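You operate a simulated robot arm through the tools that you are given. There is no shell and no other tool. Be economical: measure what you need, move in short steps, check, and stop when the job is done.

You run a simulated robot arm. Do the job below in one go: nothing can be reset, and whatever is moved stays where it is left.

## Task
Open the analyser valve, zero on air, then pump off and valve shut.
Fine: press the grey button once the display says STEADY.

It is judged by the outcome, as a careful person would: the job done as asked, and still so three seconds after it is handed in. It fails if anything else is knocked over, pushed out of place, dropped, spilled or broken.

## Robot
A 6-joint arm with a two-finger parallel gripper, fixed in place. Base frame: the origin is at the foot of the arm, x ahead of it, y to its left, z up; the work surface is at about z = 85. Lengths are in cm, angles in rad, forces in N, time in s.
With the tool pointing down near the work surface it reaches from about 12 to 84 cm from the base axis. Its first joint turns from -2.007 to 2.007 rad. Payload 4.2 kg.
Tool frame: the origin (TCP) lies between the finger pads and is the grasp point; the fingertips stand 2.3 cm ahead of it; z points along the fingers, y is the line along which they close. The gripper opens to 9.4 cm. The fingers are 3.8 cm wide and 1 cm thick; the gripper's body (5.4 by 9.6 cm) begins 3.9 cm behind the TCP.
Orientation is told as [roll, pitch, yaw] about the base's x, y, z axes, in that order, counted from this pose: with the fingers straight down and closing along the base's y, the tool's x points along the base's -x, its y along +y and its z along -z.

## Interface
- The arm moves only by the tool move_arm. Its argument "series" is a list of rows, each a list of 3 entries, a list of its own where there are three numbers: the turn, a rotation vector about the tool's x, y, z in rad, then the shift along the tool's x, y, z in cm, then the gripper command, from -1 (shut) to 1 (fully open), values between in proportion. In form: [[[wx, wy, wz], [dx, dy, dz], jaw], ...]. A call has 1 to 8 rows; each row is the pose to reach, as a shift and turn from the pose commanded when the call began, along the tool's axes at that moment. Rows are played at 5 a second. More than 5 cm and 0.15 rad between two rows, or a gripper value outside its range, and nothing of the call is played. Where a pose cannot be reached the arm comes as near as it can. A force on the tool above 40 N (or 10 N above the force at the start of the call, whichever is more), or a blocked arm, ends the call early, and 0.2 s more pass. The fingers move at their own pace (about 10.8 cm/s each) and stop on an object; they squeeze with about 24 N. The grip force told is the motor's: it shows also when the fingers shut on nothing. Time passes only in rows, and 0.2 s behind the last, so rows that repeat a pose let the fingers close. It gives the time, the measured TCP pose, the force on the tool (base axes), the opening and the grip force at its end, in the units of the frame above (readings bear some noise), and new pictures: "views" is both (left out), scene, wrist or none.
- Cameras (640 x 400 px; columns grow to the right, rows downward): "scene" is fixed at [4.95, -65.18, 172.8]; the picture's right is [0.68, -0.73, 0.00], its down [-0.41, -0.39, -0.82] and it looks along [0.60, 0.56, -0.57] (base axes); focal length 341 px, centre (320, 200). "wrist" rides on the gripper at [8.6, 1.6, -7.5] in the tool frame; the picture's right is [-0.18, 0.98, 0.00], its down [-0.58, -0.11, -0.81] and it looks along [-0.79, -0.15, 0.59] (tool axes); focal length 243 px, centre (320, 200). There is no depth. A picture from a camera that has moved, and an enlarged one, comes with that camera's place and axes in the base frame and with its lens.
- slide_trunk(by): slides the trunk up (or, below 0, down) by that many cm; the arm rides with it, the base frame stays. It gives what a move gives, with no picture.
- enlarge(camera, box): a new picture of the part [left, top, right, bottom] of that camera's present view, enlarged. The clock stands still meanwhile.
- job_done(): hands the job in; it is judged then, once.

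Go step by step. Nothing tells you positions but the pictures and the camera data: compare them with the known pose of the tool, close in by small moves and look again before you grip or let go. The budget is 120 turns and 200 pictures, counting those below and the enlarged ones. Unless the task says otherwise, let go and move clear before handing in, and close with one line.

The tools are called after ">>>" by a JSON object that holds its "op" and its "data". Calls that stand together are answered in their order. move_arm: Moves the arm, as the interface text tells. Its arguments: {"type":"object","properties":{"series":{"type":"array"},"views":{"type":"string","enum":["both","scene","wrist","none"]}},"required":["series"]} The other tools are called the same way: slide_trunk (by) slides the trunk up or down; enlarge (camera, box) takes an enlarged picture of a part of a camera's view; job_done () hands the job in.

At the start:

```text
time: 0.0
tool_pos: [49.81, 7.22, 140.7]
ee_rot: [0.001, -0.001, 0.0]
force: [0.1, 0.3, 0.5]
gripper_width: 9.38
grip_force: 0.0
trunk travel left (down, up): [-90.0, 9.0]
```

scene: 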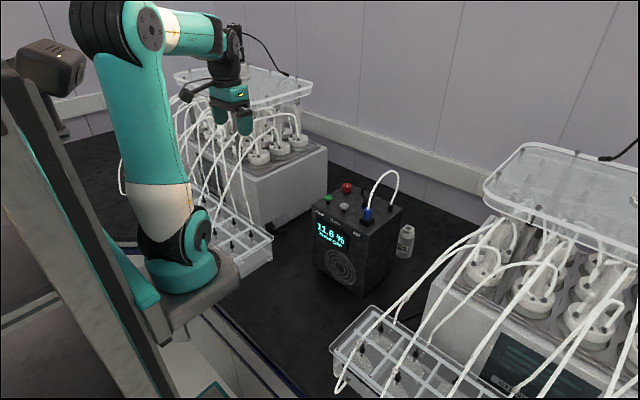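
wrist: 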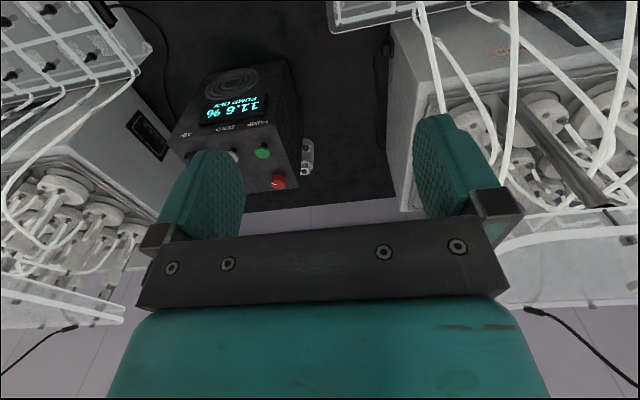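

The analyser is a black box in the middle with a display, green/red/grey buttons and a blue valve with a white tube. I'll look closer at it first.

>>> {"op": "enlarge", "data": {"camera": "scene", "box": [300, 160, 428, 240]}}

>>> {"op": "enlarge", "data": {"camera": "wrist", "box": [160, 60, 320, 200]}}

```text
5.00 times, centred on (364, 200) of scene
camera zoom: at [4.95, -65.18, 172.8], right [0.68, -0.73, 0.0], down [-0.41, -0.39, -0.82], along [0.6, 0.56, -0.57], focal length 1704 px, centre (100, 200)
```

zoom: 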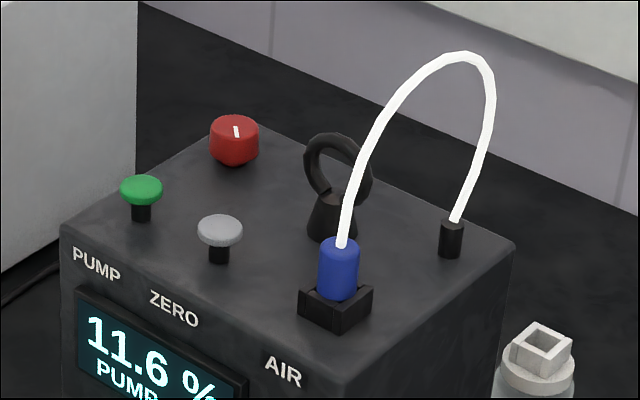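

```text
2.86 times, centred on (240, 130) of wrist
camera zoom: at [41.13, 8.77, 148.1], right [0.18, 0.98, 0.0], down [0.58, -0.11, 0.81], along [0.79, -0.15, -0.59], focal length 693 px, centre (549, 400)
```

zoom: 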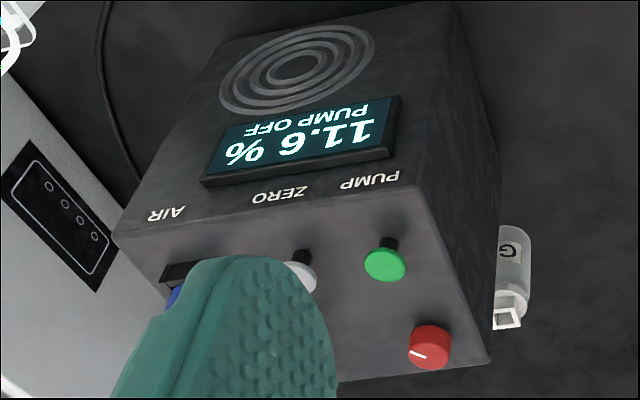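

The display face looks towards the base. The box spans about x 67–85 and y -25 to -4, with its top near z 110. The green button, grey button and blue plug (labelled AIR) are in the front row, and the red knob is behind green. I'll move sideways for a clear wrist view.

>>> {"op": "move_arm", "data": {"series": [[[0, 0, 0], [0, -5, 0], 1], [[0, 0, 0], [0, -10, 0], 1], [[0, 0, 0], [0, -15, 0], 1], [[0, 0, 0], [0, -20, 0], 1], [[0, 0, 0], [0, -21, 0], 1]], "views": "both"}}

```text
time: 1.2
tool_pos: [49.59, -13.8, 140.72]
ee_rot: [0.001, 0.0, 0.0]
force: [0.7, -0.2, 0.1]
gripper_width: 9.42
grip_force: 0.0
trunk travel left (down, up): [-90.0, 9.0]
camera wrist: at [41.0, -12.24, 148.08], right [0.18, 0.98, 0.0], down [0.58, -0.11, 0.81], along [0.79, -0.15, -0.59], focal length 243 px, centre (320, 200)
```

scene: 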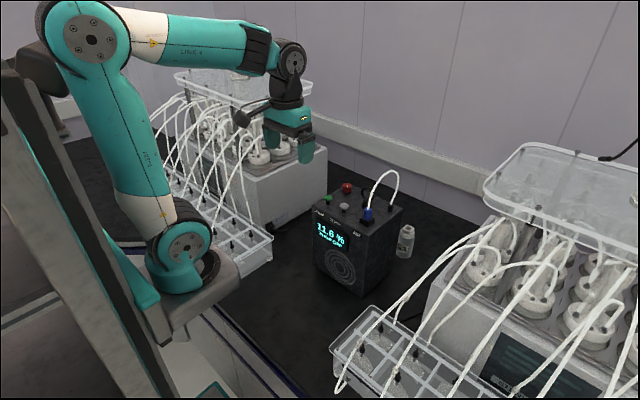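
wrist: 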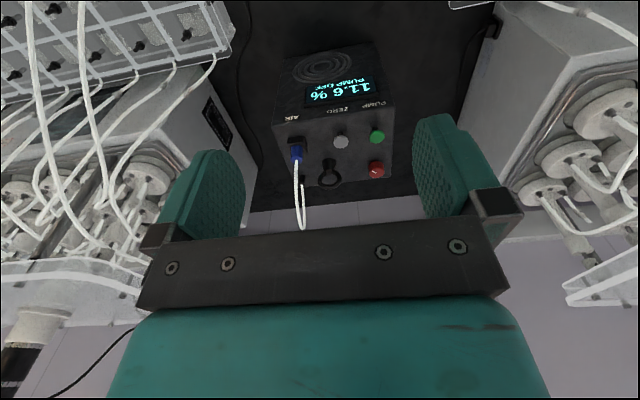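

The whole box top shows between the fingers. I'll zoom in on it.

>>> {"op": "enlarge", "data": {"camera": "wrist", "box": [256, 100, 416, 200]}}

>>> {"op": "enlarge", "data": {"camera": "scene", "box": [340, 180, 420, 230]}}

```text
4.00 times, centred on (336, 150) of wrist
camera zoom: at [41.0, -12.24, 148.08], right [0.18, 0.98, 0.0], down [0.58, -0.11, 0.81], along [0.79, -0.15, -0.59], focal length 970 px, centre (256, 400)
```

zoom: 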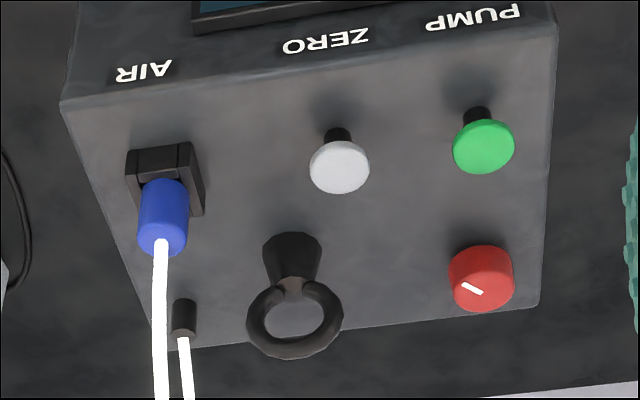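

```text
8.00 times, centred on (380, 205) of scene
camera zoom: at [4.95, -65.18, 172.8], right [0.68, -0.73, 0.0], down [-0.41, -0.39, -0.82], along [0.6, 0.56, -0.57], focal length 2726 px, centre (-160, 160)
```

zoom: 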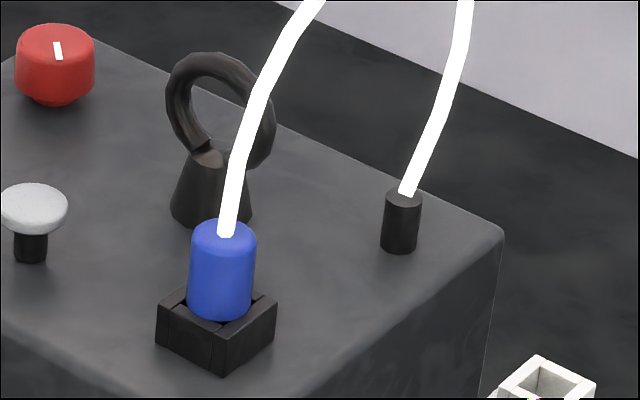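

A red dial with a white mark and a black cone topped with a ring are both candidates for the valve. I'll go closer, staying in front of the box, to read the details.

>>> {"op": "move_arm", "data": {"series": [[[0, 0, 0], [-2.5, 0, 4], 1], [[0, 0, 0], [-5, 0, 8], 1], [[0, 0, 0], [-7.5, 0, 12], 1], [[0, 0, 0], [-10, 0, 15], 1]], "views": "wrist"}}

```text
time: 2.2
tool_pos: [59.73, -13.73, 125.65]
ee_rot: [-0.001, 0.0, 0.002]
force: [-0.2, -0.2, 0.1]
gripper_width: 9.41
grip_force: 0.0
trunk travel left (down, up): [-90.0, 9.0]
camera wrist: at [51.13, -12.15, 133.1], right [0.18, 0.98, 0.0], down [0.58, -0.11, 0.81], along [0.79, -0.15, -0.59], focal length 243 px, centre (320, 200)
```

wrist: 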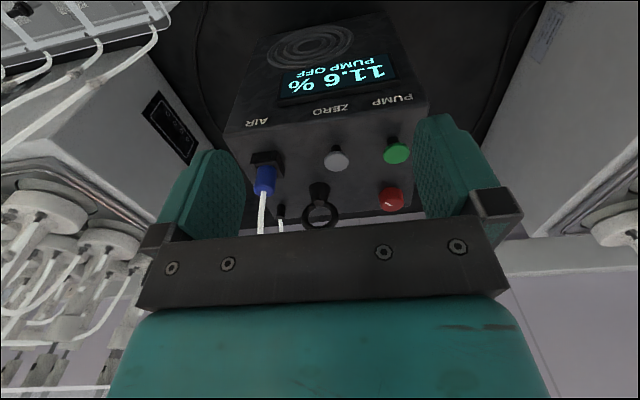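

>>> {"op": "enlarge", "data": {"camera": "wrist", "box": [290, 170, 354, 240]}}

>>> {"op": "enlarge", "data": {"camera": "wrist", "box": [360, 130, 424, 220]}}

```text
5.71 times, centred on (322, 205) of wrist
camera zoom: at [51.13, -12.15, 133.1], right [0.18, 0.98, 0.0], down [0.58, -0.11, 0.81], along [0.79, -0.15, -0.59], focal length 1386 px, centre (309, 171)
```

zoom: 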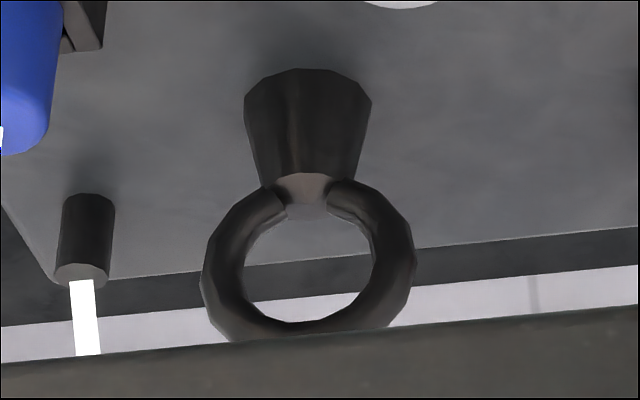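

```text
4.44 times, centred on (392, 175) of wrist
camera zoom: at [51.13, -12.15, 133.1], right [0.18, 0.98, 0.0], down [0.58, -0.11, 0.81], along [0.79, -0.15, -0.59], focal length 1078 px, centre (0, 311)
```

zoom: 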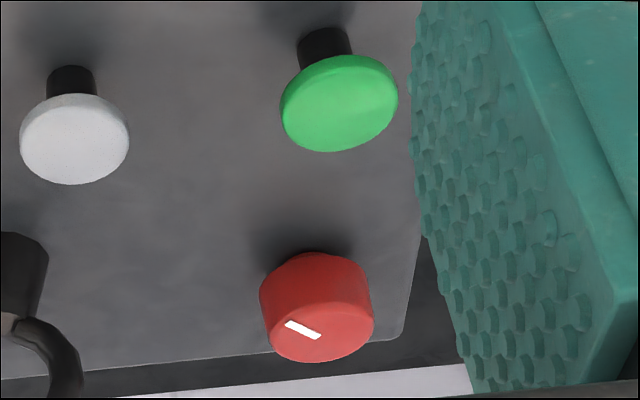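

I take the red dial as the valve, since it is the only part with a position mark. It sits near (81, -7) with its top near z 113, and the mark points at about -125° in the base frame. I'll go above it.

>>> {"op": "move_arm", "data": {"series": [[[0, 0, 0], [0, 4.5, 0], 1], [[0, 0, 0], [-4, 6.7, 0], 0.5], [[0, 0, 0], [-9, 6.7, 0], 0.5], [[0, 0, 0], [-14, 6.7, 0], 0.5], [[0, 0, 0], [-18, 6.7, 0], 0.5], [[0, 0, 0], [-21.3, 6.7, 0], 0.5], [[0, 0, 0], [-21.3, 6.7, 0], 0.5]]}}

```text
time: 3.8
tool_pos: [81.14, -7.2, 125.64]
ee_rot: [0.001, 0.002, 0.0]
force: [0.6, -0.7, 0.1]
gripper_width: 7.04
grip_force: 0.1
trunk travel left (down, up): [-90.0, 9.0]
camera wrist: at [72.46, -5.57, 133.02], right [0.18, 0.98, 0.0], down [0.58, -0.11, 0.81], along [0.79, -0.15, -0.59], focal length 243 px, centre (320, 200)
```

scene: 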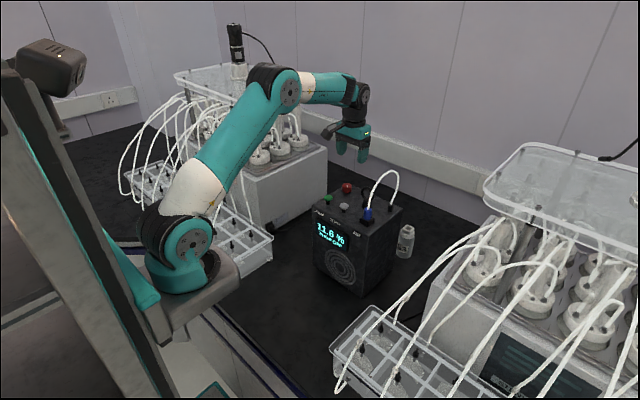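
wrist: 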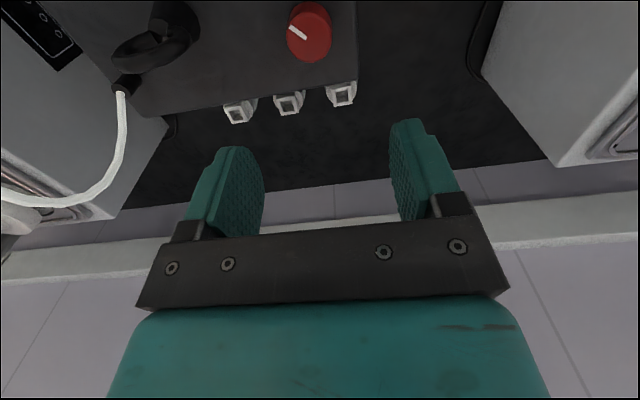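

Three small bottles stand behind the box, clear of the arm. The knob centre works out near (79.6, -7.5) with its top near z 113.4. I'll shift over it and descend so the fingertips stay just above the box top.

>>> {"op": "move_arm", "data": {"series": [[[0, 0, 0], [1.5, -0.3, 0], 0.5], [[0, 0, 0], [1.5, -0.3, 4], 0.5], [[0, 0, 0], [1.5, -0.3, 8], 0.5], [[0, 0, 0], [1.5, -0.3, 10.5], 0.5], [[0, 0, 0], [1.5, -0.3, 11.5], 0.5], [[0, 0, 0], [1.5, -0.3, 11.9], 0.5]]}}

```text
time: 5.2
tool_pos: [79.52, -7.45, 114.36]
ee_rot: [0.0, -0.007, -0.004]
force: [-6.5, -0.2, 39.6]
gripper_width: 7.07
grip_force: 0.3
trunk travel left (down, up): [-90.0, 9.0]
camera wrist: at [70.81, -5.79, 121.62], right [0.19, 0.98, 0.0], down [0.58, -0.11, 0.81], along [0.8, -0.15, -0.59], focal length 243 px, centre (320, 200)
```

scene: 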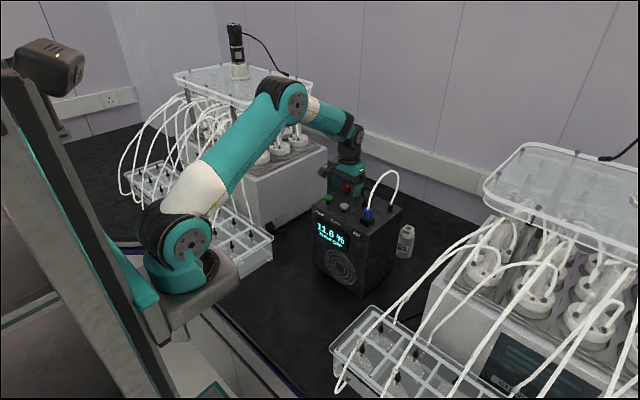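
wrist: 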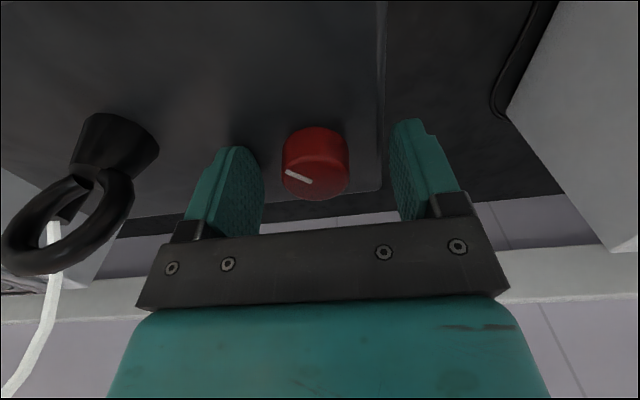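

The fingertips touched the box top at TCP z 114.4, so the top is near z 112, higher than I estimated. I'll lift off a little to relieve it and look again.

>>> {"op": "move_arm", "data": {"series": [[[0, 0, 0], [0.3, 0, -0.9], 0.5], [[0, 0, 0], [0.3, 0, -0.9], 0.5]]}}

```text
time: 5.8
tool_pos: [79.24, -7.42, 114.43]
ee_rot: [-0.001, 0.005, 0.0]
force: [-0.5, 0.2, 0.4]
gripper_width: 7.06
grip_force: 0.1
trunk travel left (down, up): [-90.0, 9.0]
camera wrist: at [70.53, -5.84, 121.86], right [0.18, 0.98, 0.0], down [0.59, -0.11, 0.8], along [0.79, -0.15, -0.6], focal length 243 px, centre (320, 200)
```

scene: 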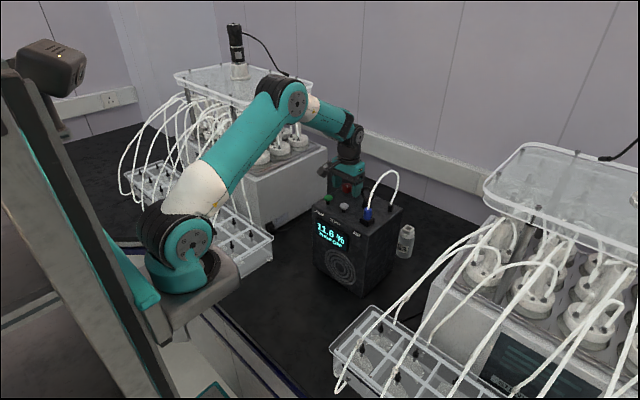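
wrist: 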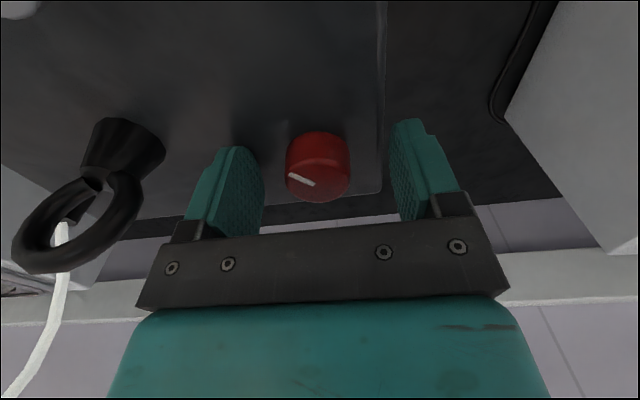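

The contact is relieved and nothing moved, and the knob sits centred between the fingers. Closing on it now.

>>> {"op": "move_arm", "data": {"series": [[[0, 0, 0], [0, 0, 0], 0.1], [[0, 0, 0], [0, 0, 0], -0.1], [[0, 0, 0], [0, 0, 0], -1], [[0, 0, 0], [0, 0, 0], -1]], "views": "wrist"}}

```text
time: 6.8
tool_pos: [79.19, -7.54, 114.56]
ee_rot: [0.0, 0.002, -0.002]
force: [-2.4, -3.9, -3.0]
gripper_width: 3.3
grip_force: 45.0
trunk travel left (down, up): [-90.0, 9.0]
camera wrist: at [70.59, -5.91, 122.0], right [0.19, 0.98, 0.0], down [0.58, -0.11, 0.81], along [0.79, -0.15, -0.59], focal length 243 px, centre (320, 200)
```

wrist: 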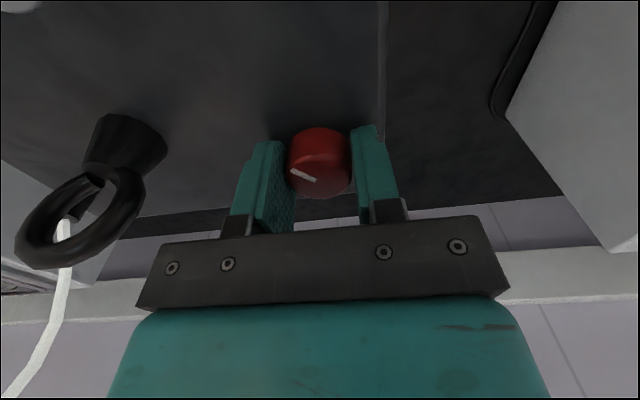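

The knob is gripped. I'll turn it anticlockwise (seen from above) a little and check the response.

>>> {"op": "move_arm", "data": {"series": [[[0, 0, -0.14], [0, 0, 0], -1], [[0, 0, -0.28], [0, 0, 0], -1], [[0, 0, -0.42], [0, 0, 0], -1], [[0, 0, -0.56], [0, 0, 0], -1]]}}

>>> {"op": "enlarge", "data": {"camera": "scene", "box": [300, 160, 428, 270]}}

```text
time: 7.8
tool_pos: [79.25, -7.25, 114.73]
ee_rot: [0.002, 0.0, 0.564]
force: [-0.2, 0.8, -5.0]
gripper_width: 3.27
grip_force: 44.8
trunk travel left (down, up): [-90.0, 9.0]
camera wrist: at [71.09, -10.65, 122.04], right [-0.37, 0.93, 0.0], down [0.55, 0.22, 0.81], along [0.75, 0.3, -0.59], focal length 243 px, centre (320, 200)
```

scene: 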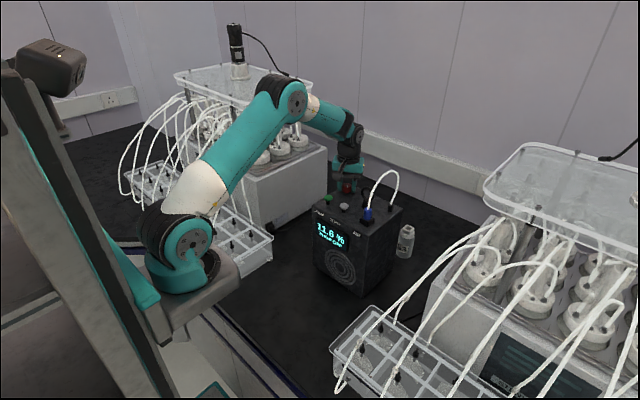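
wrist: 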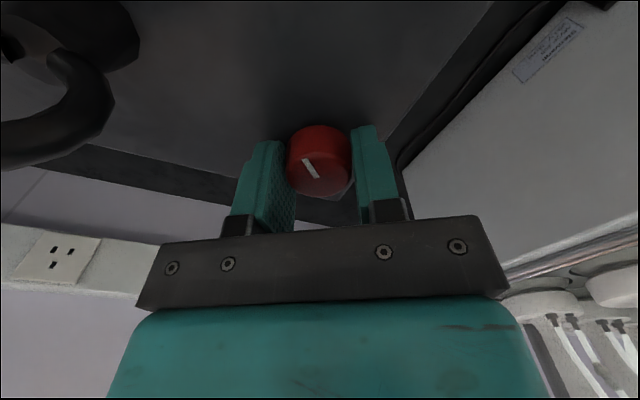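

```text
3.64 times, centred on (364, 215) of scene
camera zoom: at [4.95, -65.18, 172.8], right [0.68, -0.73, 0.0], down [-0.41, -0.39, -0.82], along [0.6, 0.56, -0.57], focal length 1239 px, centre (160, 146)
```

zoom: 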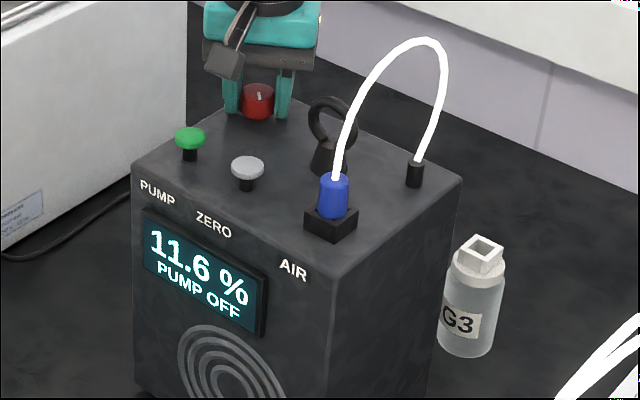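

The mark still points at about -129°, so the fingers slipped and the knob is at a stop in that direction. I'll try clockwise from here.

>>> {"op": "move_arm", "data": {"series": [[[0, 0, 0.14], [0, 0, 0], -1], [[0, 0, 0.28], [0, 0, 0], -1], [[0, 0, 0.42], [0, 0, 0], -1], [[0, 0, 0.56], [0, 0, 0], -1]], "views": "wrist"}}

>>> {"op": "enlarge", "data": {"camera": "scene", "box": [300, 160, 428, 270]}}

```text
time: 8.8
tool_pos: [79.3, -7.52, 114.7]
ee_rot: [0.001, 0.001, -0.004]
force: [6.4, -5.9, -5.2]
gripper_width: 3.24
grip_force: 45.0
trunk travel left (down, up): [-90.0, 9.0]
camera wrist: at [70.66, -5.89, 122.03], right [0.19, 0.98, 0.0], down [0.58, -0.11, 0.81], along [0.79, -0.15, -0.59], focal length 243 px, centre (320, 200)
```

wrist: 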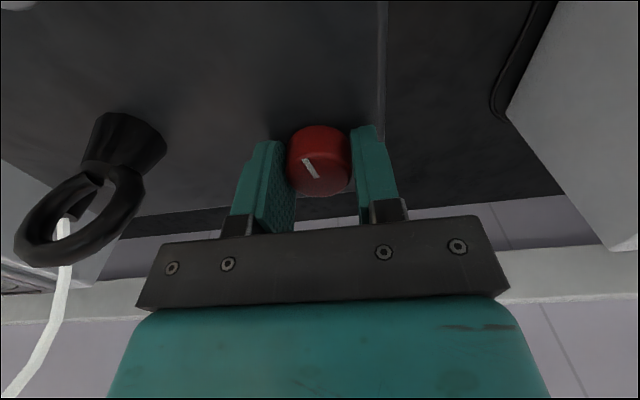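

```text
3.64 times, centred on (364, 215) of scene
camera zoom: at [4.95, -65.18, 172.8], right [0.68, -0.73, 0.0], down [-0.41, -0.39, -0.82], along [0.6, 0.56, -0.57], focal length 1239 px, centre (160, 146)
```

zoom: 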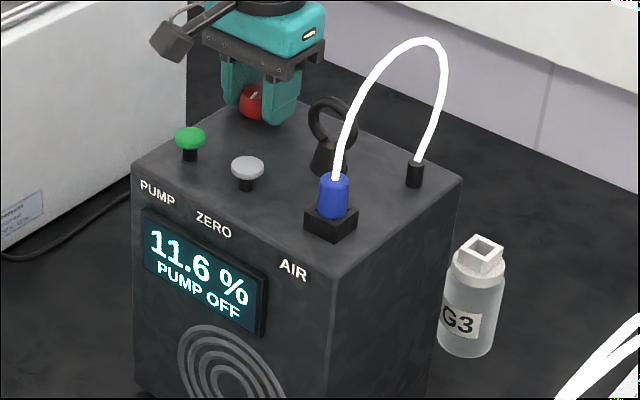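

Clockwise works, as the mark now turns with the fingers. I'll go on clockwise, watching for a stop.

>>> {"op": "move_arm", "data": {"series": [[[0, 0, 0.14], [0, 0, 0], -1], [[0, 0, 0.28], [0, 0, 0], -1], [[0, 0, 0.42], [0, 0, 0], -1], [[0, 0, 0.56], [0, 0, 0], -1], [[0, 0, 0.7], [0, 0, 0], -1], [[0, 0, 0.84], [0, 0, 0], -1], [[0, 0, 0.98], [0, 0, 0], -1], [[0, 0, 1.08], [0, 0, 0], -1]], "views": "wrist"}}

>>> {"op": "enlarge", "data": {"camera": "scene", "box": [300, 160, 428, 270]}}

```text
time: 10.6
tool_pos: [79.07, -7.53, 114.66]
ee_rot: [-0.004, 0.004, -1.082]
force: [-14.2, -28.1, -1.5]
gripper_width: 3.27
grip_force: 44.2
trunk travel left (down, up): [-90.0, 9.0]
camera wrist: at [76.49, 0.76, 122.05], right [0.95, 0.3, 0.0], down [0.18, -0.57, 0.81], along [0.24, -0.77, -0.59], focal length 243 px, centre (320, 200)
```

wrist: 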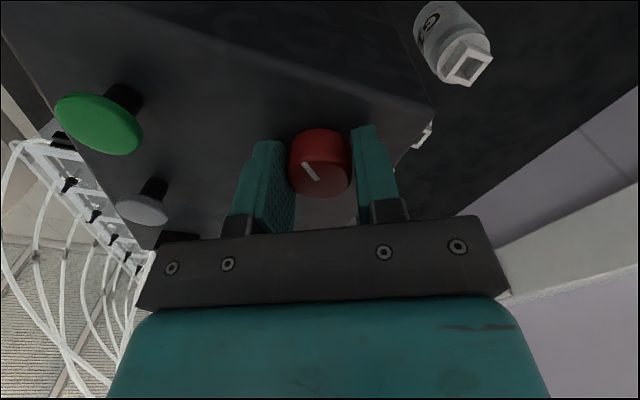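

```text
3.64 times, centred on (364, 215) of scene
camera zoom: at [4.95, -65.18, 172.8], right [0.68, -0.73, 0.0], down [-0.41, -0.39, -0.82], along [0.6, 0.56, -0.57], focal length 1239 px, centre (160, 146)
```

zoom: 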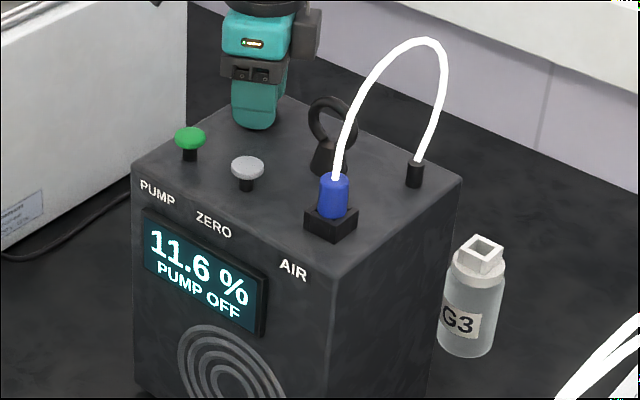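

The knob has turned about 90° with the fingers, and there is a sideways force of about 30 N. I'll turn slightly further to find out whether this is the stop.

>>> {"op": "move_arm", "data": {"series": [[[0, 0, 0.12], [0, 0, 0], -1], [[0, 0, 0.24], [0, 0, 0], -1], [[0, 0, 0.36], [0, 0, 0], -1]], "views": "wrist"}}

```text
time: 11.4
tool_pos: [79.0, -7.56, 114.67]
ee_rot: [-0.005, 0.001, -1.441]
force: [-27.1, -16.1, -4.4]
gripper_width: 3.27
grip_force: 45.6
trunk travel left (down, up): [-90.0, 9.0]
camera wrist: at [79.53, 1.26, 122.08], right [1.0, -0.05, 0.0], down [-0.03, -0.59, 0.81], along [-0.05, -0.8, -0.59], focal length 243 px, centre (320, 200)
```

wrist: 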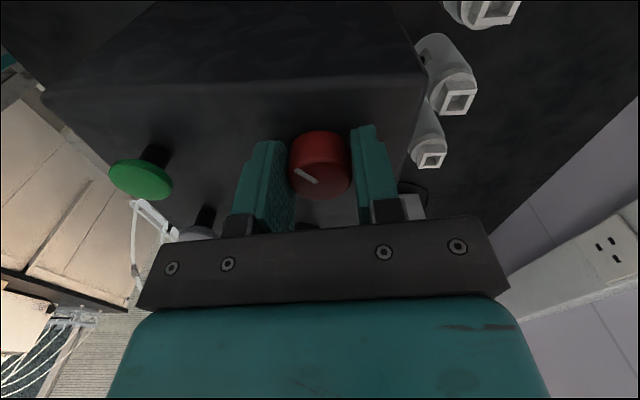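

The mark lagged behind the fingers this time, so the clockwise stop is reached after about a quarter turn. I take the valve as open. I'll release, lift and turn the wrist back.

>>> {"op": "move_arm", "data": {"series": [[[0, 0, 0], [0, 0, 0], 0.3], [[0, 0, 0], [0, 0, 0], 0.3], [[0, 0, 0], [0, 0, -4], 0.3], [[0, 0, 0], [0, 0, -8], 0.3]], "views": "none"}}

>>> {"op": "move_arm", "data": {"series": [[[0, 0, -0.15], [0, 0, 0], 0.3], [[0, 0, -0.3], [0, 0, 0], 0.3], [[0, 0, -0.45], [0, 0, 0], 0], [[0, 0, -0.6], [0, 0, 0], -0.5], [[0, 0, -0.75], [0, 0, 0], -1], [[0, 0, -0.9], [0, 0, 0], -1], [[0, 0, -1.05], [0, 0, 0], -1], [[0, 0, -1.2], [0, 0, 0], -1]], "views": "none"}}

>>> {"op": "move_arm", "data": {"series": [[[0, 0, -0.15], [0, 0, 0], -1], [[0, 0, -0.24], [0, 0, 0], -1]], "views": "both"}}

>>> {"op": "enlarge", "data": {"camera": "scene", "box": [300, 160, 428, 270]}}

```text
time: 12.4
tool_pos: [79.27, -7.4, 122.68]
ee_rot: [0.001, 0.0, -1.44]
force: [0.4, 1.1, 0.3]
gripper_width: 6.09
grip_force: 0.0
trunk travel left (down, up): [-90.0, 9.0]
```

```text
time: 14.2
tool_pos: [79.14, -7.41, 122.66]
ee_rot: [-0.001, 0.001, -0.24]
force: [-0.3, -0.4, -0.3]
gripper_width: 0.0
grip_force: 23.8
trunk travel left (down, up): [-90.0, 9.0]
```

```text
time: 14.8
tool_pos: [79.36, -7.46, 122.64]
ee_rot: [0.0, 0.001, 0.003]
force: [-0.4, 0.8, 0.8]
gripper_width: 0.01
grip_force: 23.7
trunk travel left (down, up): [-90.0, 9.0]
camera wrist: at [70.62, -5.88, 130.08], right [0.18, 0.98, 0.0], down [0.58, -0.11, 0.81], along [0.79, -0.15, -0.59], focal length 243 px, centre (320, 200)
```

scene: 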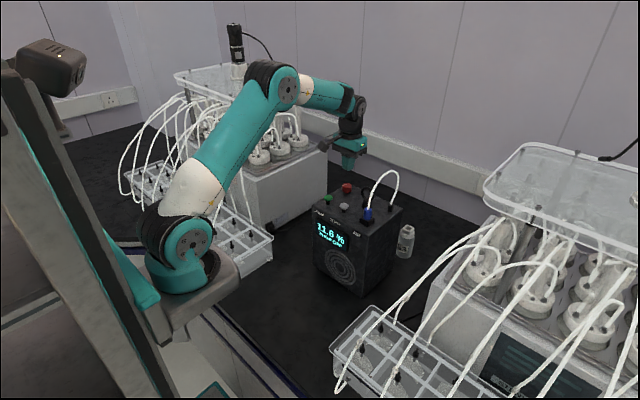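
wrist: 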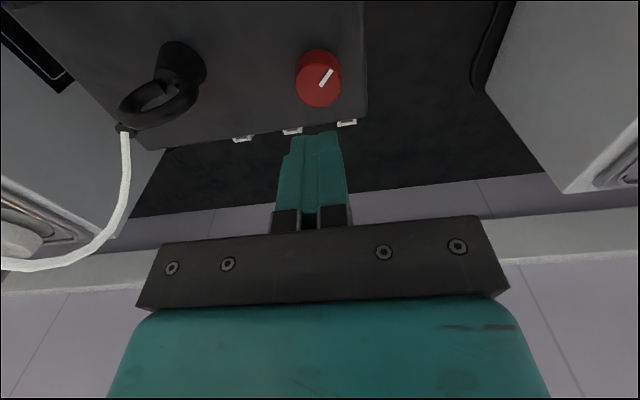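

```text
3.64 times, centred on (364, 215) of scene
camera zoom: at [4.95, -65.18, 172.8], right [0.68, -0.73, 0.0], down [-0.41, -0.39, -0.82], along [0.6, 0.56, -0.57], focal length 1239 px, centre (160, 146)
```

zoom: 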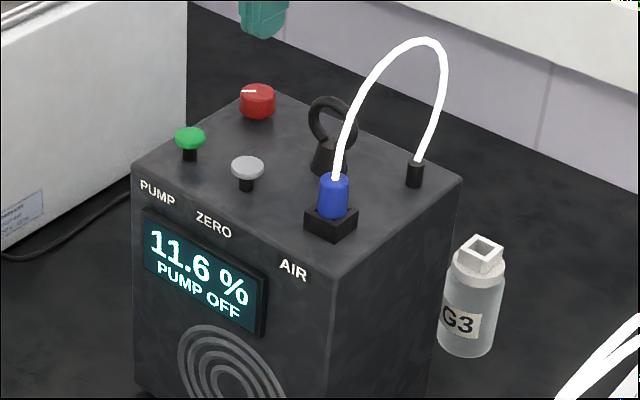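

The dial mark now points left-front, a quarter turn from before. Next is the green PUMP button near (69.7, -7.6). I'll go above it with closed fingers.

>>> {"op": "move_arm", "data": {"series": [[[0, 0, 0], [4.8, -0.1, 0], -1], [[0, 0, 0], [9.6, -0.1, 0], -1], [[0, 0, 0], [9.6, -0.1, 3], -1], [[0, 0, 0], [9.6, -0.1, 4.2], -1], [[0, 0, 0], [9.6, -0.1, 4.2], -1]]}}

>>> {"op": "enlarge", "data": {"camera": "scene", "box": [300, 160, 428, 270]}}

```text
time: 16.0
tool_pos: [69.65, -7.53, 118.57]
ee_rot: [0.0, 0.0, 0.001]
force: [-0.3, -0.1, 0.6]
gripper_width: 0.0
grip_force: 24.4
trunk travel left (down, up): [-90.0, 9.0]
camera wrist: at [61.0, -5.94, 125.86], right [0.18, 0.98, 0.0], down [0.58, -0.11, 0.81], along [0.79, -0.15, -0.59], focal length 243 px, centre (320, 200)
```

scene: 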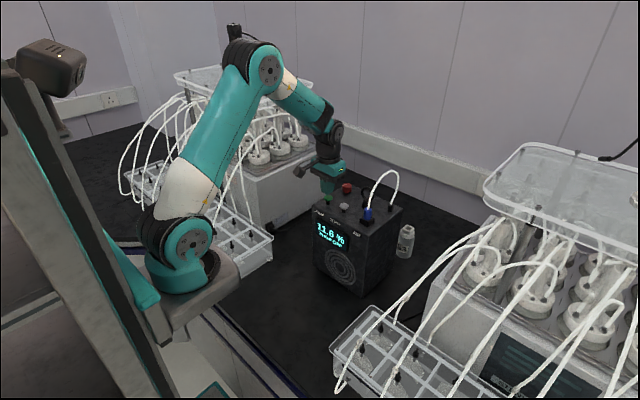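
wrist: 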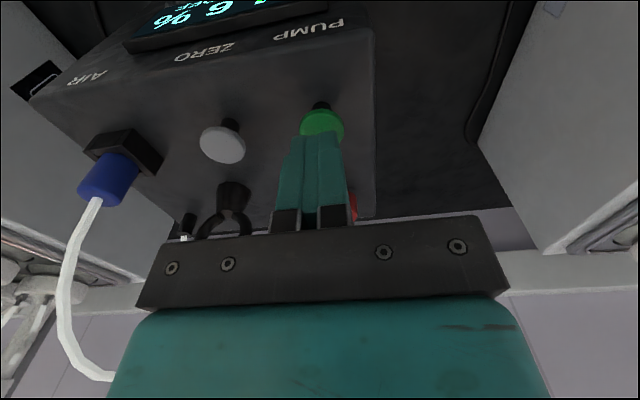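

```text
3.64 times, centred on (364, 215) of scene
camera zoom: at [4.95, -65.18, 172.8], right [0.68, -0.73, 0.0], down [-0.41, -0.39, -0.82], along [0.6, 0.56, -0.57], focal length 1239 px, centre (160, 146)
```

zoom: 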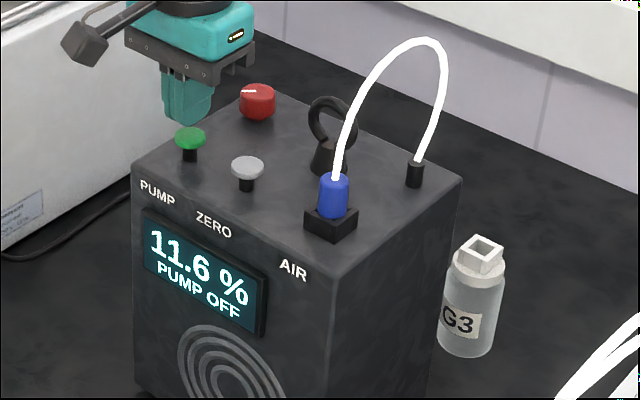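

The fingertips are over the green button, with a gap of about 2 cm. I'll press down in small steps.

>>> {"op": "move_arm", "data": {"series": [[[0, 0, 0], [0.2, 0.1, 0.8], -1], [[0, 0, 0], [0.2, 0.1, 1.4], -1], [[0, 0, 0], [0.2, 0.1, 1.8], -1], [[0, 0, 0], [0.2, 0.1, 2.1], -1]], "views": "none"}}

>>> {"op": "enlarge", "data": {"camera": "scene", "box": [300, 160, 428, 270]}}

```text
time: 17.0
tool_pos: [69.5, -7.57, 116.31]
ee_rot: [0.0, 0.001, 0.0]
force: [-0.2, 0.0, 1.3]
gripper_width: 0.0
grip_force: 24.1
trunk travel left (down, up): [-90.0, 9.0]
```

```text
3.64 times, centred on (364, 215) of scene
camera zoom: at [4.95, -65.18, 172.8], right [0.68, -0.73, 0.0], down [-0.41, -0.39, -0.82], along [0.6, 0.56, -0.57], focal length 1239 px, centre (160, 146)
```

zoom: 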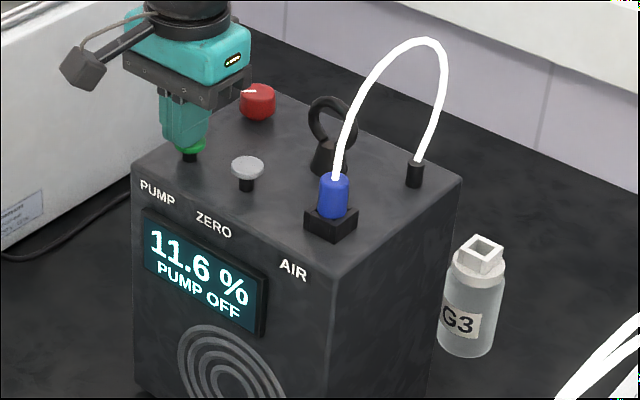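

The fingers are about touching the cap, and the display still says PUMP OFF. I'll press on in small steps.

>>> {"op": "move_arm", "data": {"series": [[[0, 0, 0], [0, 0, 0.3], -1], [[0, 0, 0], [0, 0, 0.6], -1]], "views": "none"}}

>>> {"op": "enlarge", "data": {"camera": "scene", "box": [300, 160, 428, 270]}}

```text
time: 17.6
tool_pos: [69.35, -7.58, 115.93]
ee_rot: [-0.001, 0.0, 0.0]
force: [0.2, -0.6, 2.5]
gripper_width: 0.04
grip_force: 23.5
trunk travel left (down, up): [-90.0, 9.0]
```

```text
3.64 times, centred on (364, 215) of scene
camera zoom: at [4.95, -65.18, 172.8], right [0.68, -0.73, 0.0], down [-0.41, -0.39, -0.82], along [0.6, 0.56, -0.57], focal length 1239 px, centre (160, 146)
```

zoom: 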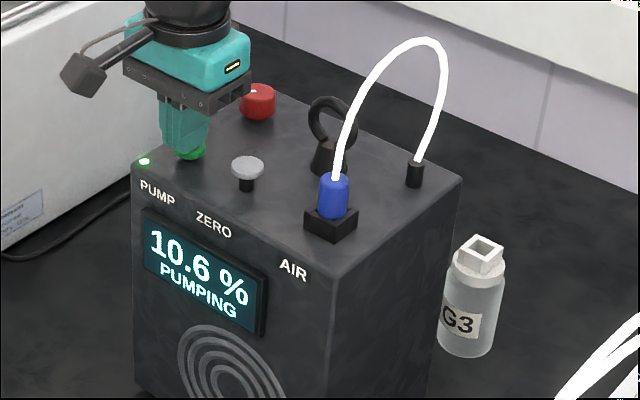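

The pump is running: display PUMPING, lamp lit. I'll lift and move above the grey ZERO button at about (69.6, -13.9), then wait for STEADY.

>>> {"op": "move_arm", "data": {"series": [[[0, 0, 0], [0, 0, -2], -1], [[0, 0, 0], [0, 0, -4], -1], [[0, 0, 0], [0, -3.2, -4], -1], [[0, 0, 0], [0, -6.3, -4], -1], [[0, 0, 0], [0, -6.3, -2.5], -1], [[0, 0, 0], [0, -6.3, -2.5], -1]], "views": "wrist"}}

>>> {"op": "enlarge", "data": {"camera": "scene", "box": [300, 160, 428, 270]}}

```text
time: 19.0
tool_pos: [69.36, -13.69, 118.21]
ee_rot: [-0.001, 0.0, 0.002]
force: [-0.1, -0.3, 0.8]
gripper_width: 0.04
grip_force: 23.8
trunk travel left (down, up): [-90.0, 9.0]
camera wrist: at [60.79, -12.2, 125.63], right [0.18, 0.98, 0.0], down [0.58, -0.11, 0.81], along [0.79, -0.15, -0.59], focal length 243 px, centre (320, 200)
```

wrist: 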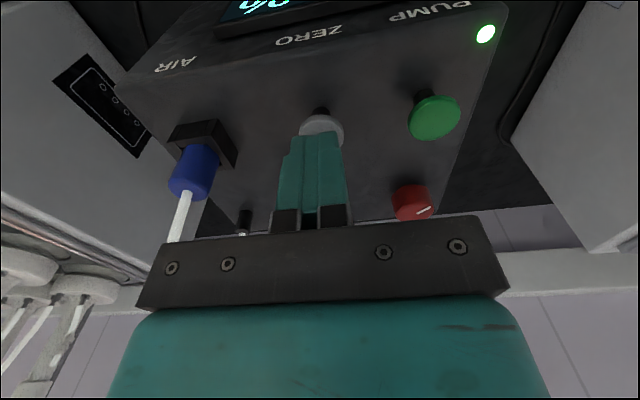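

```text
3.64 times, centred on (364, 215) of scene
camera zoom: at [4.95, -65.18, 172.8], right [0.68, -0.73, 0.0], down [-0.41, -0.39, -0.82], along [0.6, 0.56, -0.57], focal length 1239 px, centre (160, 146)
```

zoom: 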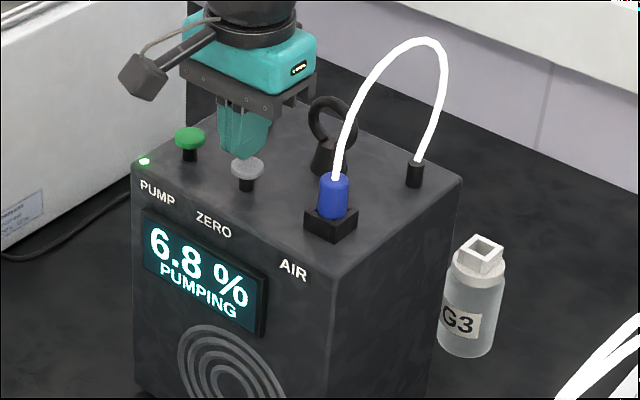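

The reading is falling towards zero, which fits the line drawing air. I'm above the grey button, in line with it as I was with green. I'll wait for STEADY.

>>> {"op": "move_arm", "data": {"series": [[[0, 0, 0], [0, 0, 0], -1], [[0, 0, 0], [0, 0, 0], -1], [[0, 0, 0], [0, 0, 0], -1], [[0, 0, 0], [0, 0, 0], -1], [[0, 0, 0], [0, 0, 0], -1], [[0, 0, 0], [0, 0, 0], -1], [[0, 0, 0], [0, 0, 0], -1], [[0, 0, 0], [0, 0, 0], -1]], "views": "none"}}

>>> {"op": "move_arm", "data": {"series": [[[0, 0, 0], [0, 0, 0], -1], [[0, 0, 0], [0, 0, 0], -1], [[0, 0, 0], [0, 0, 0], -1], [[0, 0, 0], [0, 0, 0], -1], [[0, 0, 0], [0, 0, 0], -1], [[0, 0, 0], [0, 0, 0], -1], [[0, 0, 0], [0, 0, 0], -1], [[0, 0, 0], [0, 0, 0], -1]], "views": "none"}}

>>> {"op": "enlarge", "data": {"camera": "scene", "box": [300, 160, 428, 270]}}

```text
time: 20.8
tool_pos: [69.46, -13.67, 118.27]
ee_rot: [0.001, 0.0, 0.0]
force: [0.6, -0.3, 0.9]
gripper_width: 0.02
grip_force: 24.1
trunk travel left (down, up): [-90.0, 9.0]
```

```text
time: 22.6
tool_pos: [69.31, -13.66, 118.31]
ee_rot: [0.0, -0.001, 0.0]
force: [0.0, 0.2, 0.0]
gripper_width: 0.0
grip_force: 23.8
trunk travel left (down, up): [-90.0, 9.0]
```

```text
3.64 times, centred on (364, 215) of scene
camera zoom: at [4.95, -65.18, 172.8], right [0.68, -0.73, 0.0], down [-0.41, -0.39, -0.82], along [0.6, 0.56, -0.57], focal length 1239 px, centre (160, 146)
```

zoom: 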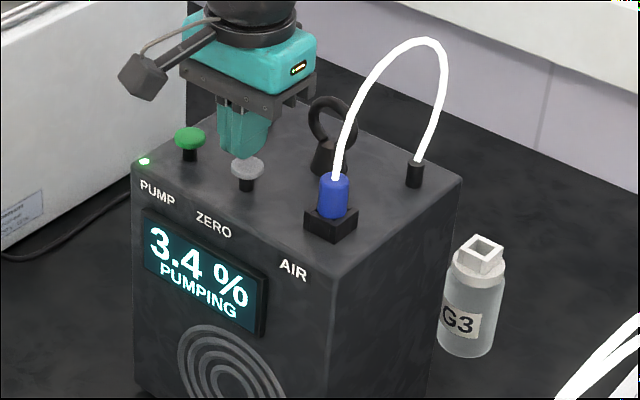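

The reading is 3.4 % and still falling, so I'll keep waiting.

>>> {"op": "move_arm", "data": {"series": [[[0, 0, 0], [0, 0, 0], -1], [[0, 0, 0], [0, 0, 0], -1], [[0, 0, 0], [0, 0, 0], -1], [[0, 0, 0], [0, 0, 0], -1], [[0, 0, 0], [0, 0, 0], -1], [[0, 0, 0], [0, 0, 0], -1], [[0, 0, 0], [0, 0, 0], -1], [[0, 0, 0], [0, 0, 0], -1]], "views": "none"}}

>>> {"op": "move_arm", "data": {"series": [[[0, 0, 0], [0, 0, 0], -1], [[0, 0, 0], [0, 0, 0], -1], [[0, 0, 0], [0, 0, 0], -1], [[0, 0, 0], [0, 0, 0], -1], [[0, 0, 0], [0, 0, 0], -1], [[0, 0, 0], [0, 0, 0], -1], [[0, 0, 0], [0, 0, 0], -1], [[0, 0, 0], [0, 0, 0], -1]], "views": "none"}}

>>> {"op": "enlarge", "data": {"camera": "scene", "box": [300, 160, 428, 270]}}

```text
time: 24.4
tool_pos: [69.41, -13.82, 118.38]
ee_rot: [0.0, 0.0, 0.001]
force: [-0.6, 0.4, 0.1]
gripper_width: 0.01
grip_force: 24.6
trunk travel left (down, up): [-90.0, 9.0]
```

```text
time: 26.2
tool_pos: [69.44, -13.7, 118.32]
ee_rot: [0.0, 0.0, 0.0]
force: [-0.2, 0.3, -0.1]
gripper_width: 0.01
grip_force: 23.5
trunk travel left (down, up): [-90.0, 9.0]
```

```text
3.64 times, centred on (364, 215) of scene
camera zoom: at [4.95, -65.18, 172.8], right [0.68, -0.73, 0.0], down [-0.41, -0.39, -0.82], along [0.6, 0.56, -0.57], focal length 1239 px, centre (160, 146)
```

zoom: 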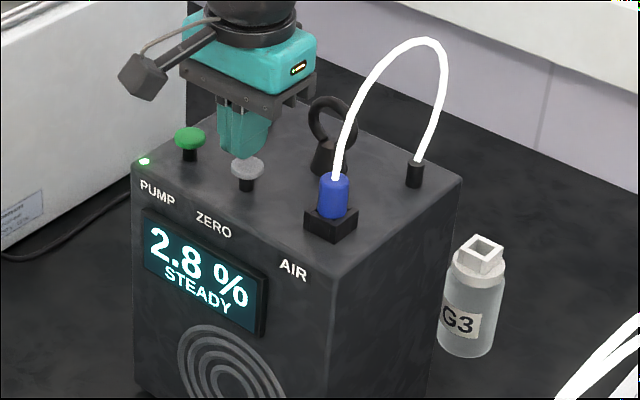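

The display says STEADY at 2.8 %. Pressing the grey button now.

>>> {"op": "move_arm", "data": {"series": [[[0, 0, 0], [0, -0.1, 1.2], -1], [[0, 0, 0], [0, -0.1, 2.0], -1], [[0, 0, 0], [0, -0.1, 2.4], -1], [[0, 0, 0], [0, -0.1, 2.5], -1]], "views": "none"}}

>>> {"op": "enlarge", "data": {"camera": "scene", "box": [300, 160, 428, 270]}}

```text
time: 27.2
tool_pos: [69.34, -13.96, 115.83]
ee_rot: [0.0, 0.0, -0.001]
force: [0.9, -1.1, 3.5]
gripper_width: 0.01
grip_force: 24.0
trunk travel left (down, up): [-90.0, 9.0]
```

```text
3.64 times, centred on (364, 215) of scene
camera zoom: at [4.95, -65.18, 172.8], right [0.68, -0.73, 0.0], down [-0.41, -0.39, -0.82], along [0.6, 0.56, -0.57], focal length 1239 px, centre (160, 146)
```

zoom: 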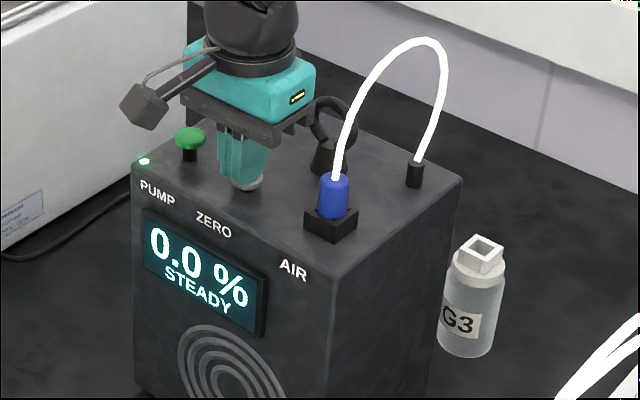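

The display reads 0.0 % STEADY, so it is zeroed. I'll lift, go over green and press it once for pump off.

>>> {"op": "move_arm", "data": {"series": [[[0, 0, 0], [0, 0, -2], -1], [[0, 0, 0], [0, 0, -4], -1], [[0, 0, 0], [0, 3.2, -4], -1], [[0, 0, 0], [0, 6.4, -4], -1], [[0, 0, 0], [0, 6.4, -2], -1], [[0, 0, 0], [0, 6.4, -1], -1], [[0, 0, 0], [0, 6.4, -0.4], -1], [[0, 0, 0], [0, 6.4, 0], -1]], "views": "none"}}

>>> {"op": "enlarge", "data": {"camera": "scene", "box": [300, 160, 428, 270]}}

```text
time: 29.0
tool_pos: [69.37, -7.29, 115.82]
ee_rot: [-0.001, 0.001, 0.001]
force: [1.8, 0.3, 2.3]
gripper_width: 0.01
grip_force: 24.1
trunk travel left (down, up): [-90.0, 9.0]
```

```text
3.64 times, centred on (364, 215) of scene
camera zoom: at [4.95, -65.18, 172.8], right [0.68, -0.73, 0.0], down [-0.41, -0.39, -0.82], along [0.6, 0.56, -0.57], focal length 1239 px, centre (160, 146)
```

zoom: 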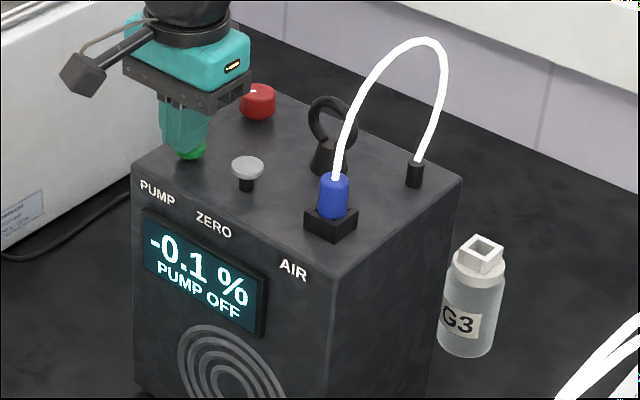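

The pump is off. To shut the valve I'll lift, go back over the knob, open the fingers and turn the wrist clockwise first so I have the range to turn anticlockwise.

>>> {"op": "move_arm", "data": {"series": [[[0, 0, 0], [0, 0, -3.5], -1], [[0, 0, 0], [0, 0, -7], -1], [[0, 0, 0], [-4.9, -0.1, -7], -0.5], [[0, 0, 0], [-9.8, -0.2, -7], 0.4], [[0, 0, 0.15], [-9.8, -0.2, -7], 0.4], [[0, 0, 0.3], [-9.8, -0.2, -7], 0.4], [[0, 0, 0.45], [-9.8, -0.2, -7], 0.4]], "views": "none"}}

>>> {"op": "move_arm", "data": {"series": [[[0, 0, 0.15], [0, 0, 0], 0.4], [[0, 0, 0.3], [0, 0, 0], 0.4], [[0, 0, 0.45], [0, 0, 0], 0.4], [[0, 0, 0.6], [0, 0, 0], 0.4], [[0, 0, 0.6], [0, 0, 0], 0.4]], "views": "both"}}

```text
time: 30.6
tool_pos: [79.18, -7.68, 122.72]
ee_rot: [-0.001, 0.0, -0.453]
force: [0.3, 0.8, -0.2]
gripper_width: 6.57
grip_force: 0.0
trunk travel left (down, up): [-90.0, 9.0]
```

```text
time: 31.8
tool_pos: [79.17, -7.59, 122.76]
ee_rot: [-0.001, 0.0, -1.052]
force: [-0.1, -0.2, 0.5]
gripper_width: 6.55
grip_force: 0.0
trunk travel left (down, up): [-90.0, 9.0]
camera wrist: at [76.34, 0.64, 130.14], right [0.94, 0.33, 0.0], down [0.19, -0.56, 0.81], along [0.26, -0.76, -0.59], focal length 243 px, centre (320, 200)
```

scene: 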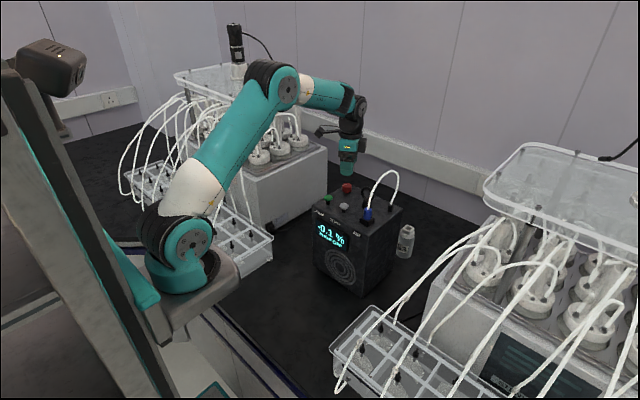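
wrist: 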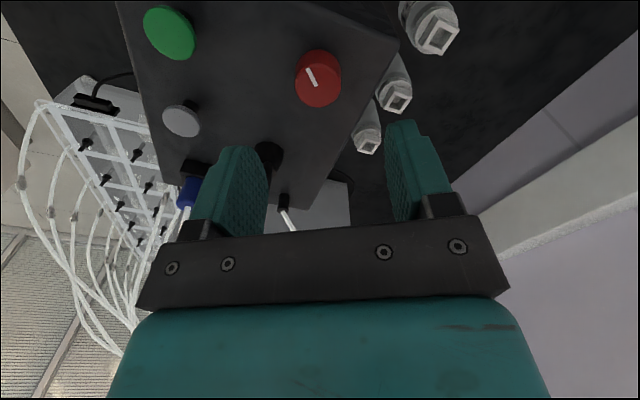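

I'm over the knob. I'll descend to z 114.6 and grip.

>>> {"op": "move_arm", "data": {"series": [[[0, 0, 0], [0, 0, 4], 0.4], [[0, 0, 0], [0, 0, 7], 0.4], [[0, 0, 0], [0, 0, 8.1], 0.4], [[0, 0, 0], [0, 0, 8.1], 0], [[0, 0, 0], [0, 0, 8.1], -1], [[0, 0, 0], [0, 0, 8.1], -1], [[0, 0, 0], [0, 0, 8.1], -1]], "views": "wrist"}}

```text
time: 33.4
tool_pos: [79.14, -7.76, 114.52]
ee_rot: [-0.002, 0.002, -1.048]
force: [-8.5, -1.5, -3.6]
gripper_width: 3.25
grip_force: 45.3
trunk travel left (down, up): [-90.0, 9.0]
camera wrist: at [76.27, 0.55, 122.02], right [0.94, 0.33, 0.0], down [0.2, -0.56, 0.81], along [0.26, -0.76, -0.59], focal length 243 px, centre (320, 200)
```

wrist: 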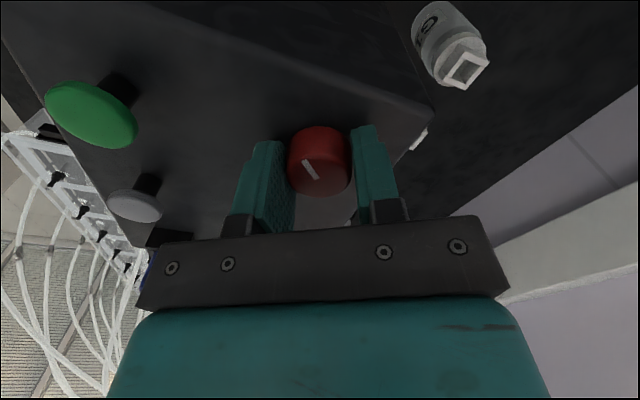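

Gripped. Turning anticlockwise to the shut stop.

>>> {"op": "move_arm", "data": {"series": [[[0, 0, -0.14], [0, 0, 0], -1], [[0, 0, -0.28], [0, 0, 0], -1], [[0, 0, -0.42], [0, 0, 0], -1], [[0, 0, -0.56], [0, 0, 0], -1], [[0, 0, -0.7], [0, 0, 0], -1], [[0, 0, -0.84], [0, 0, 0], -1], [[0, 0, -0.98], [0, 0, 0], -1], [[0, 0, -1.12], [0, 0, 0], -1]], "views": "wrist"}}

>>> {"op": "move_arm", "data": {"series": [[[0, 0, -0.14], [0, 0, 0], -1], [[0, 0, -0.28], [0, 0, 0], -1], [[0, 0, -0.42], [0, 0, 0], -1], [[0, 0, -0.56], [0, 0, 0], -1], [[0, 0, -0.7], [0, 0, 0], -1], [[0, 0, -0.8], [0, 0, 0], -1]], "views": "wrist"}}

```text
time: 35.2
tool_pos: [79.24, -7.48, 114.64]
ee_rot: [0.0, 0.003, 0.074]
force: [-6.8, 8.8, -11.1]
gripper_width: 3.28
grip_force: 44.8
trunk travel left (down, up): [-90.0, 9.0]
camera wrist: at [70.53, -6.56, 122.03], right [0.11, 0.99, 0.0], down [0.59, -0.07, 0.81], along [0.8, -0.09, -0.59], focal length 243 px, centre (320, 200)
```

wrist: 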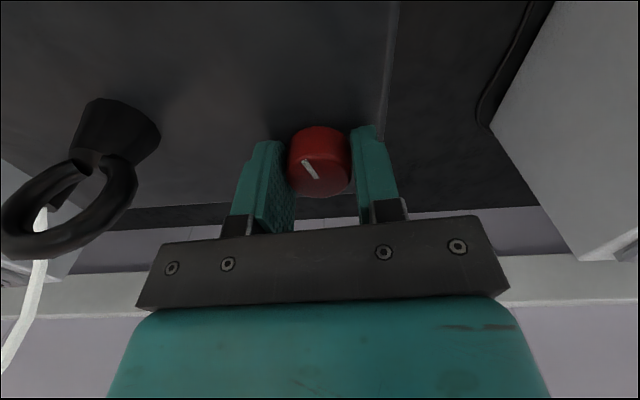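

```text
time: 36.6
tool_pos: [79.23, -7.35, 114.67]
ee_rot: [0.001, 0.002, 0.875]
force: [-12.8, 27.5, -6.5]
gripper_width: 3.28
grip_force: 45.5
trunk travel left (down, up): [-90.0, 9.0]
camera wrist: at [72.42, -12.94, 122.14], right [-0.64, 0.77, 0.0], down [0.46, 0.38, 0.81], along [0.62, 0.51, -0.59], focal length 243 px, centre (320, 200)
```

wrist: 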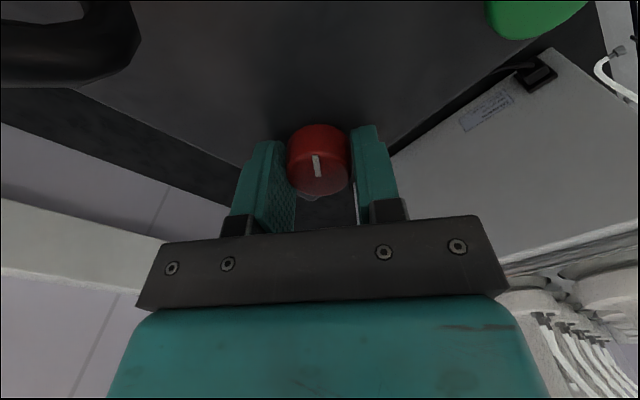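

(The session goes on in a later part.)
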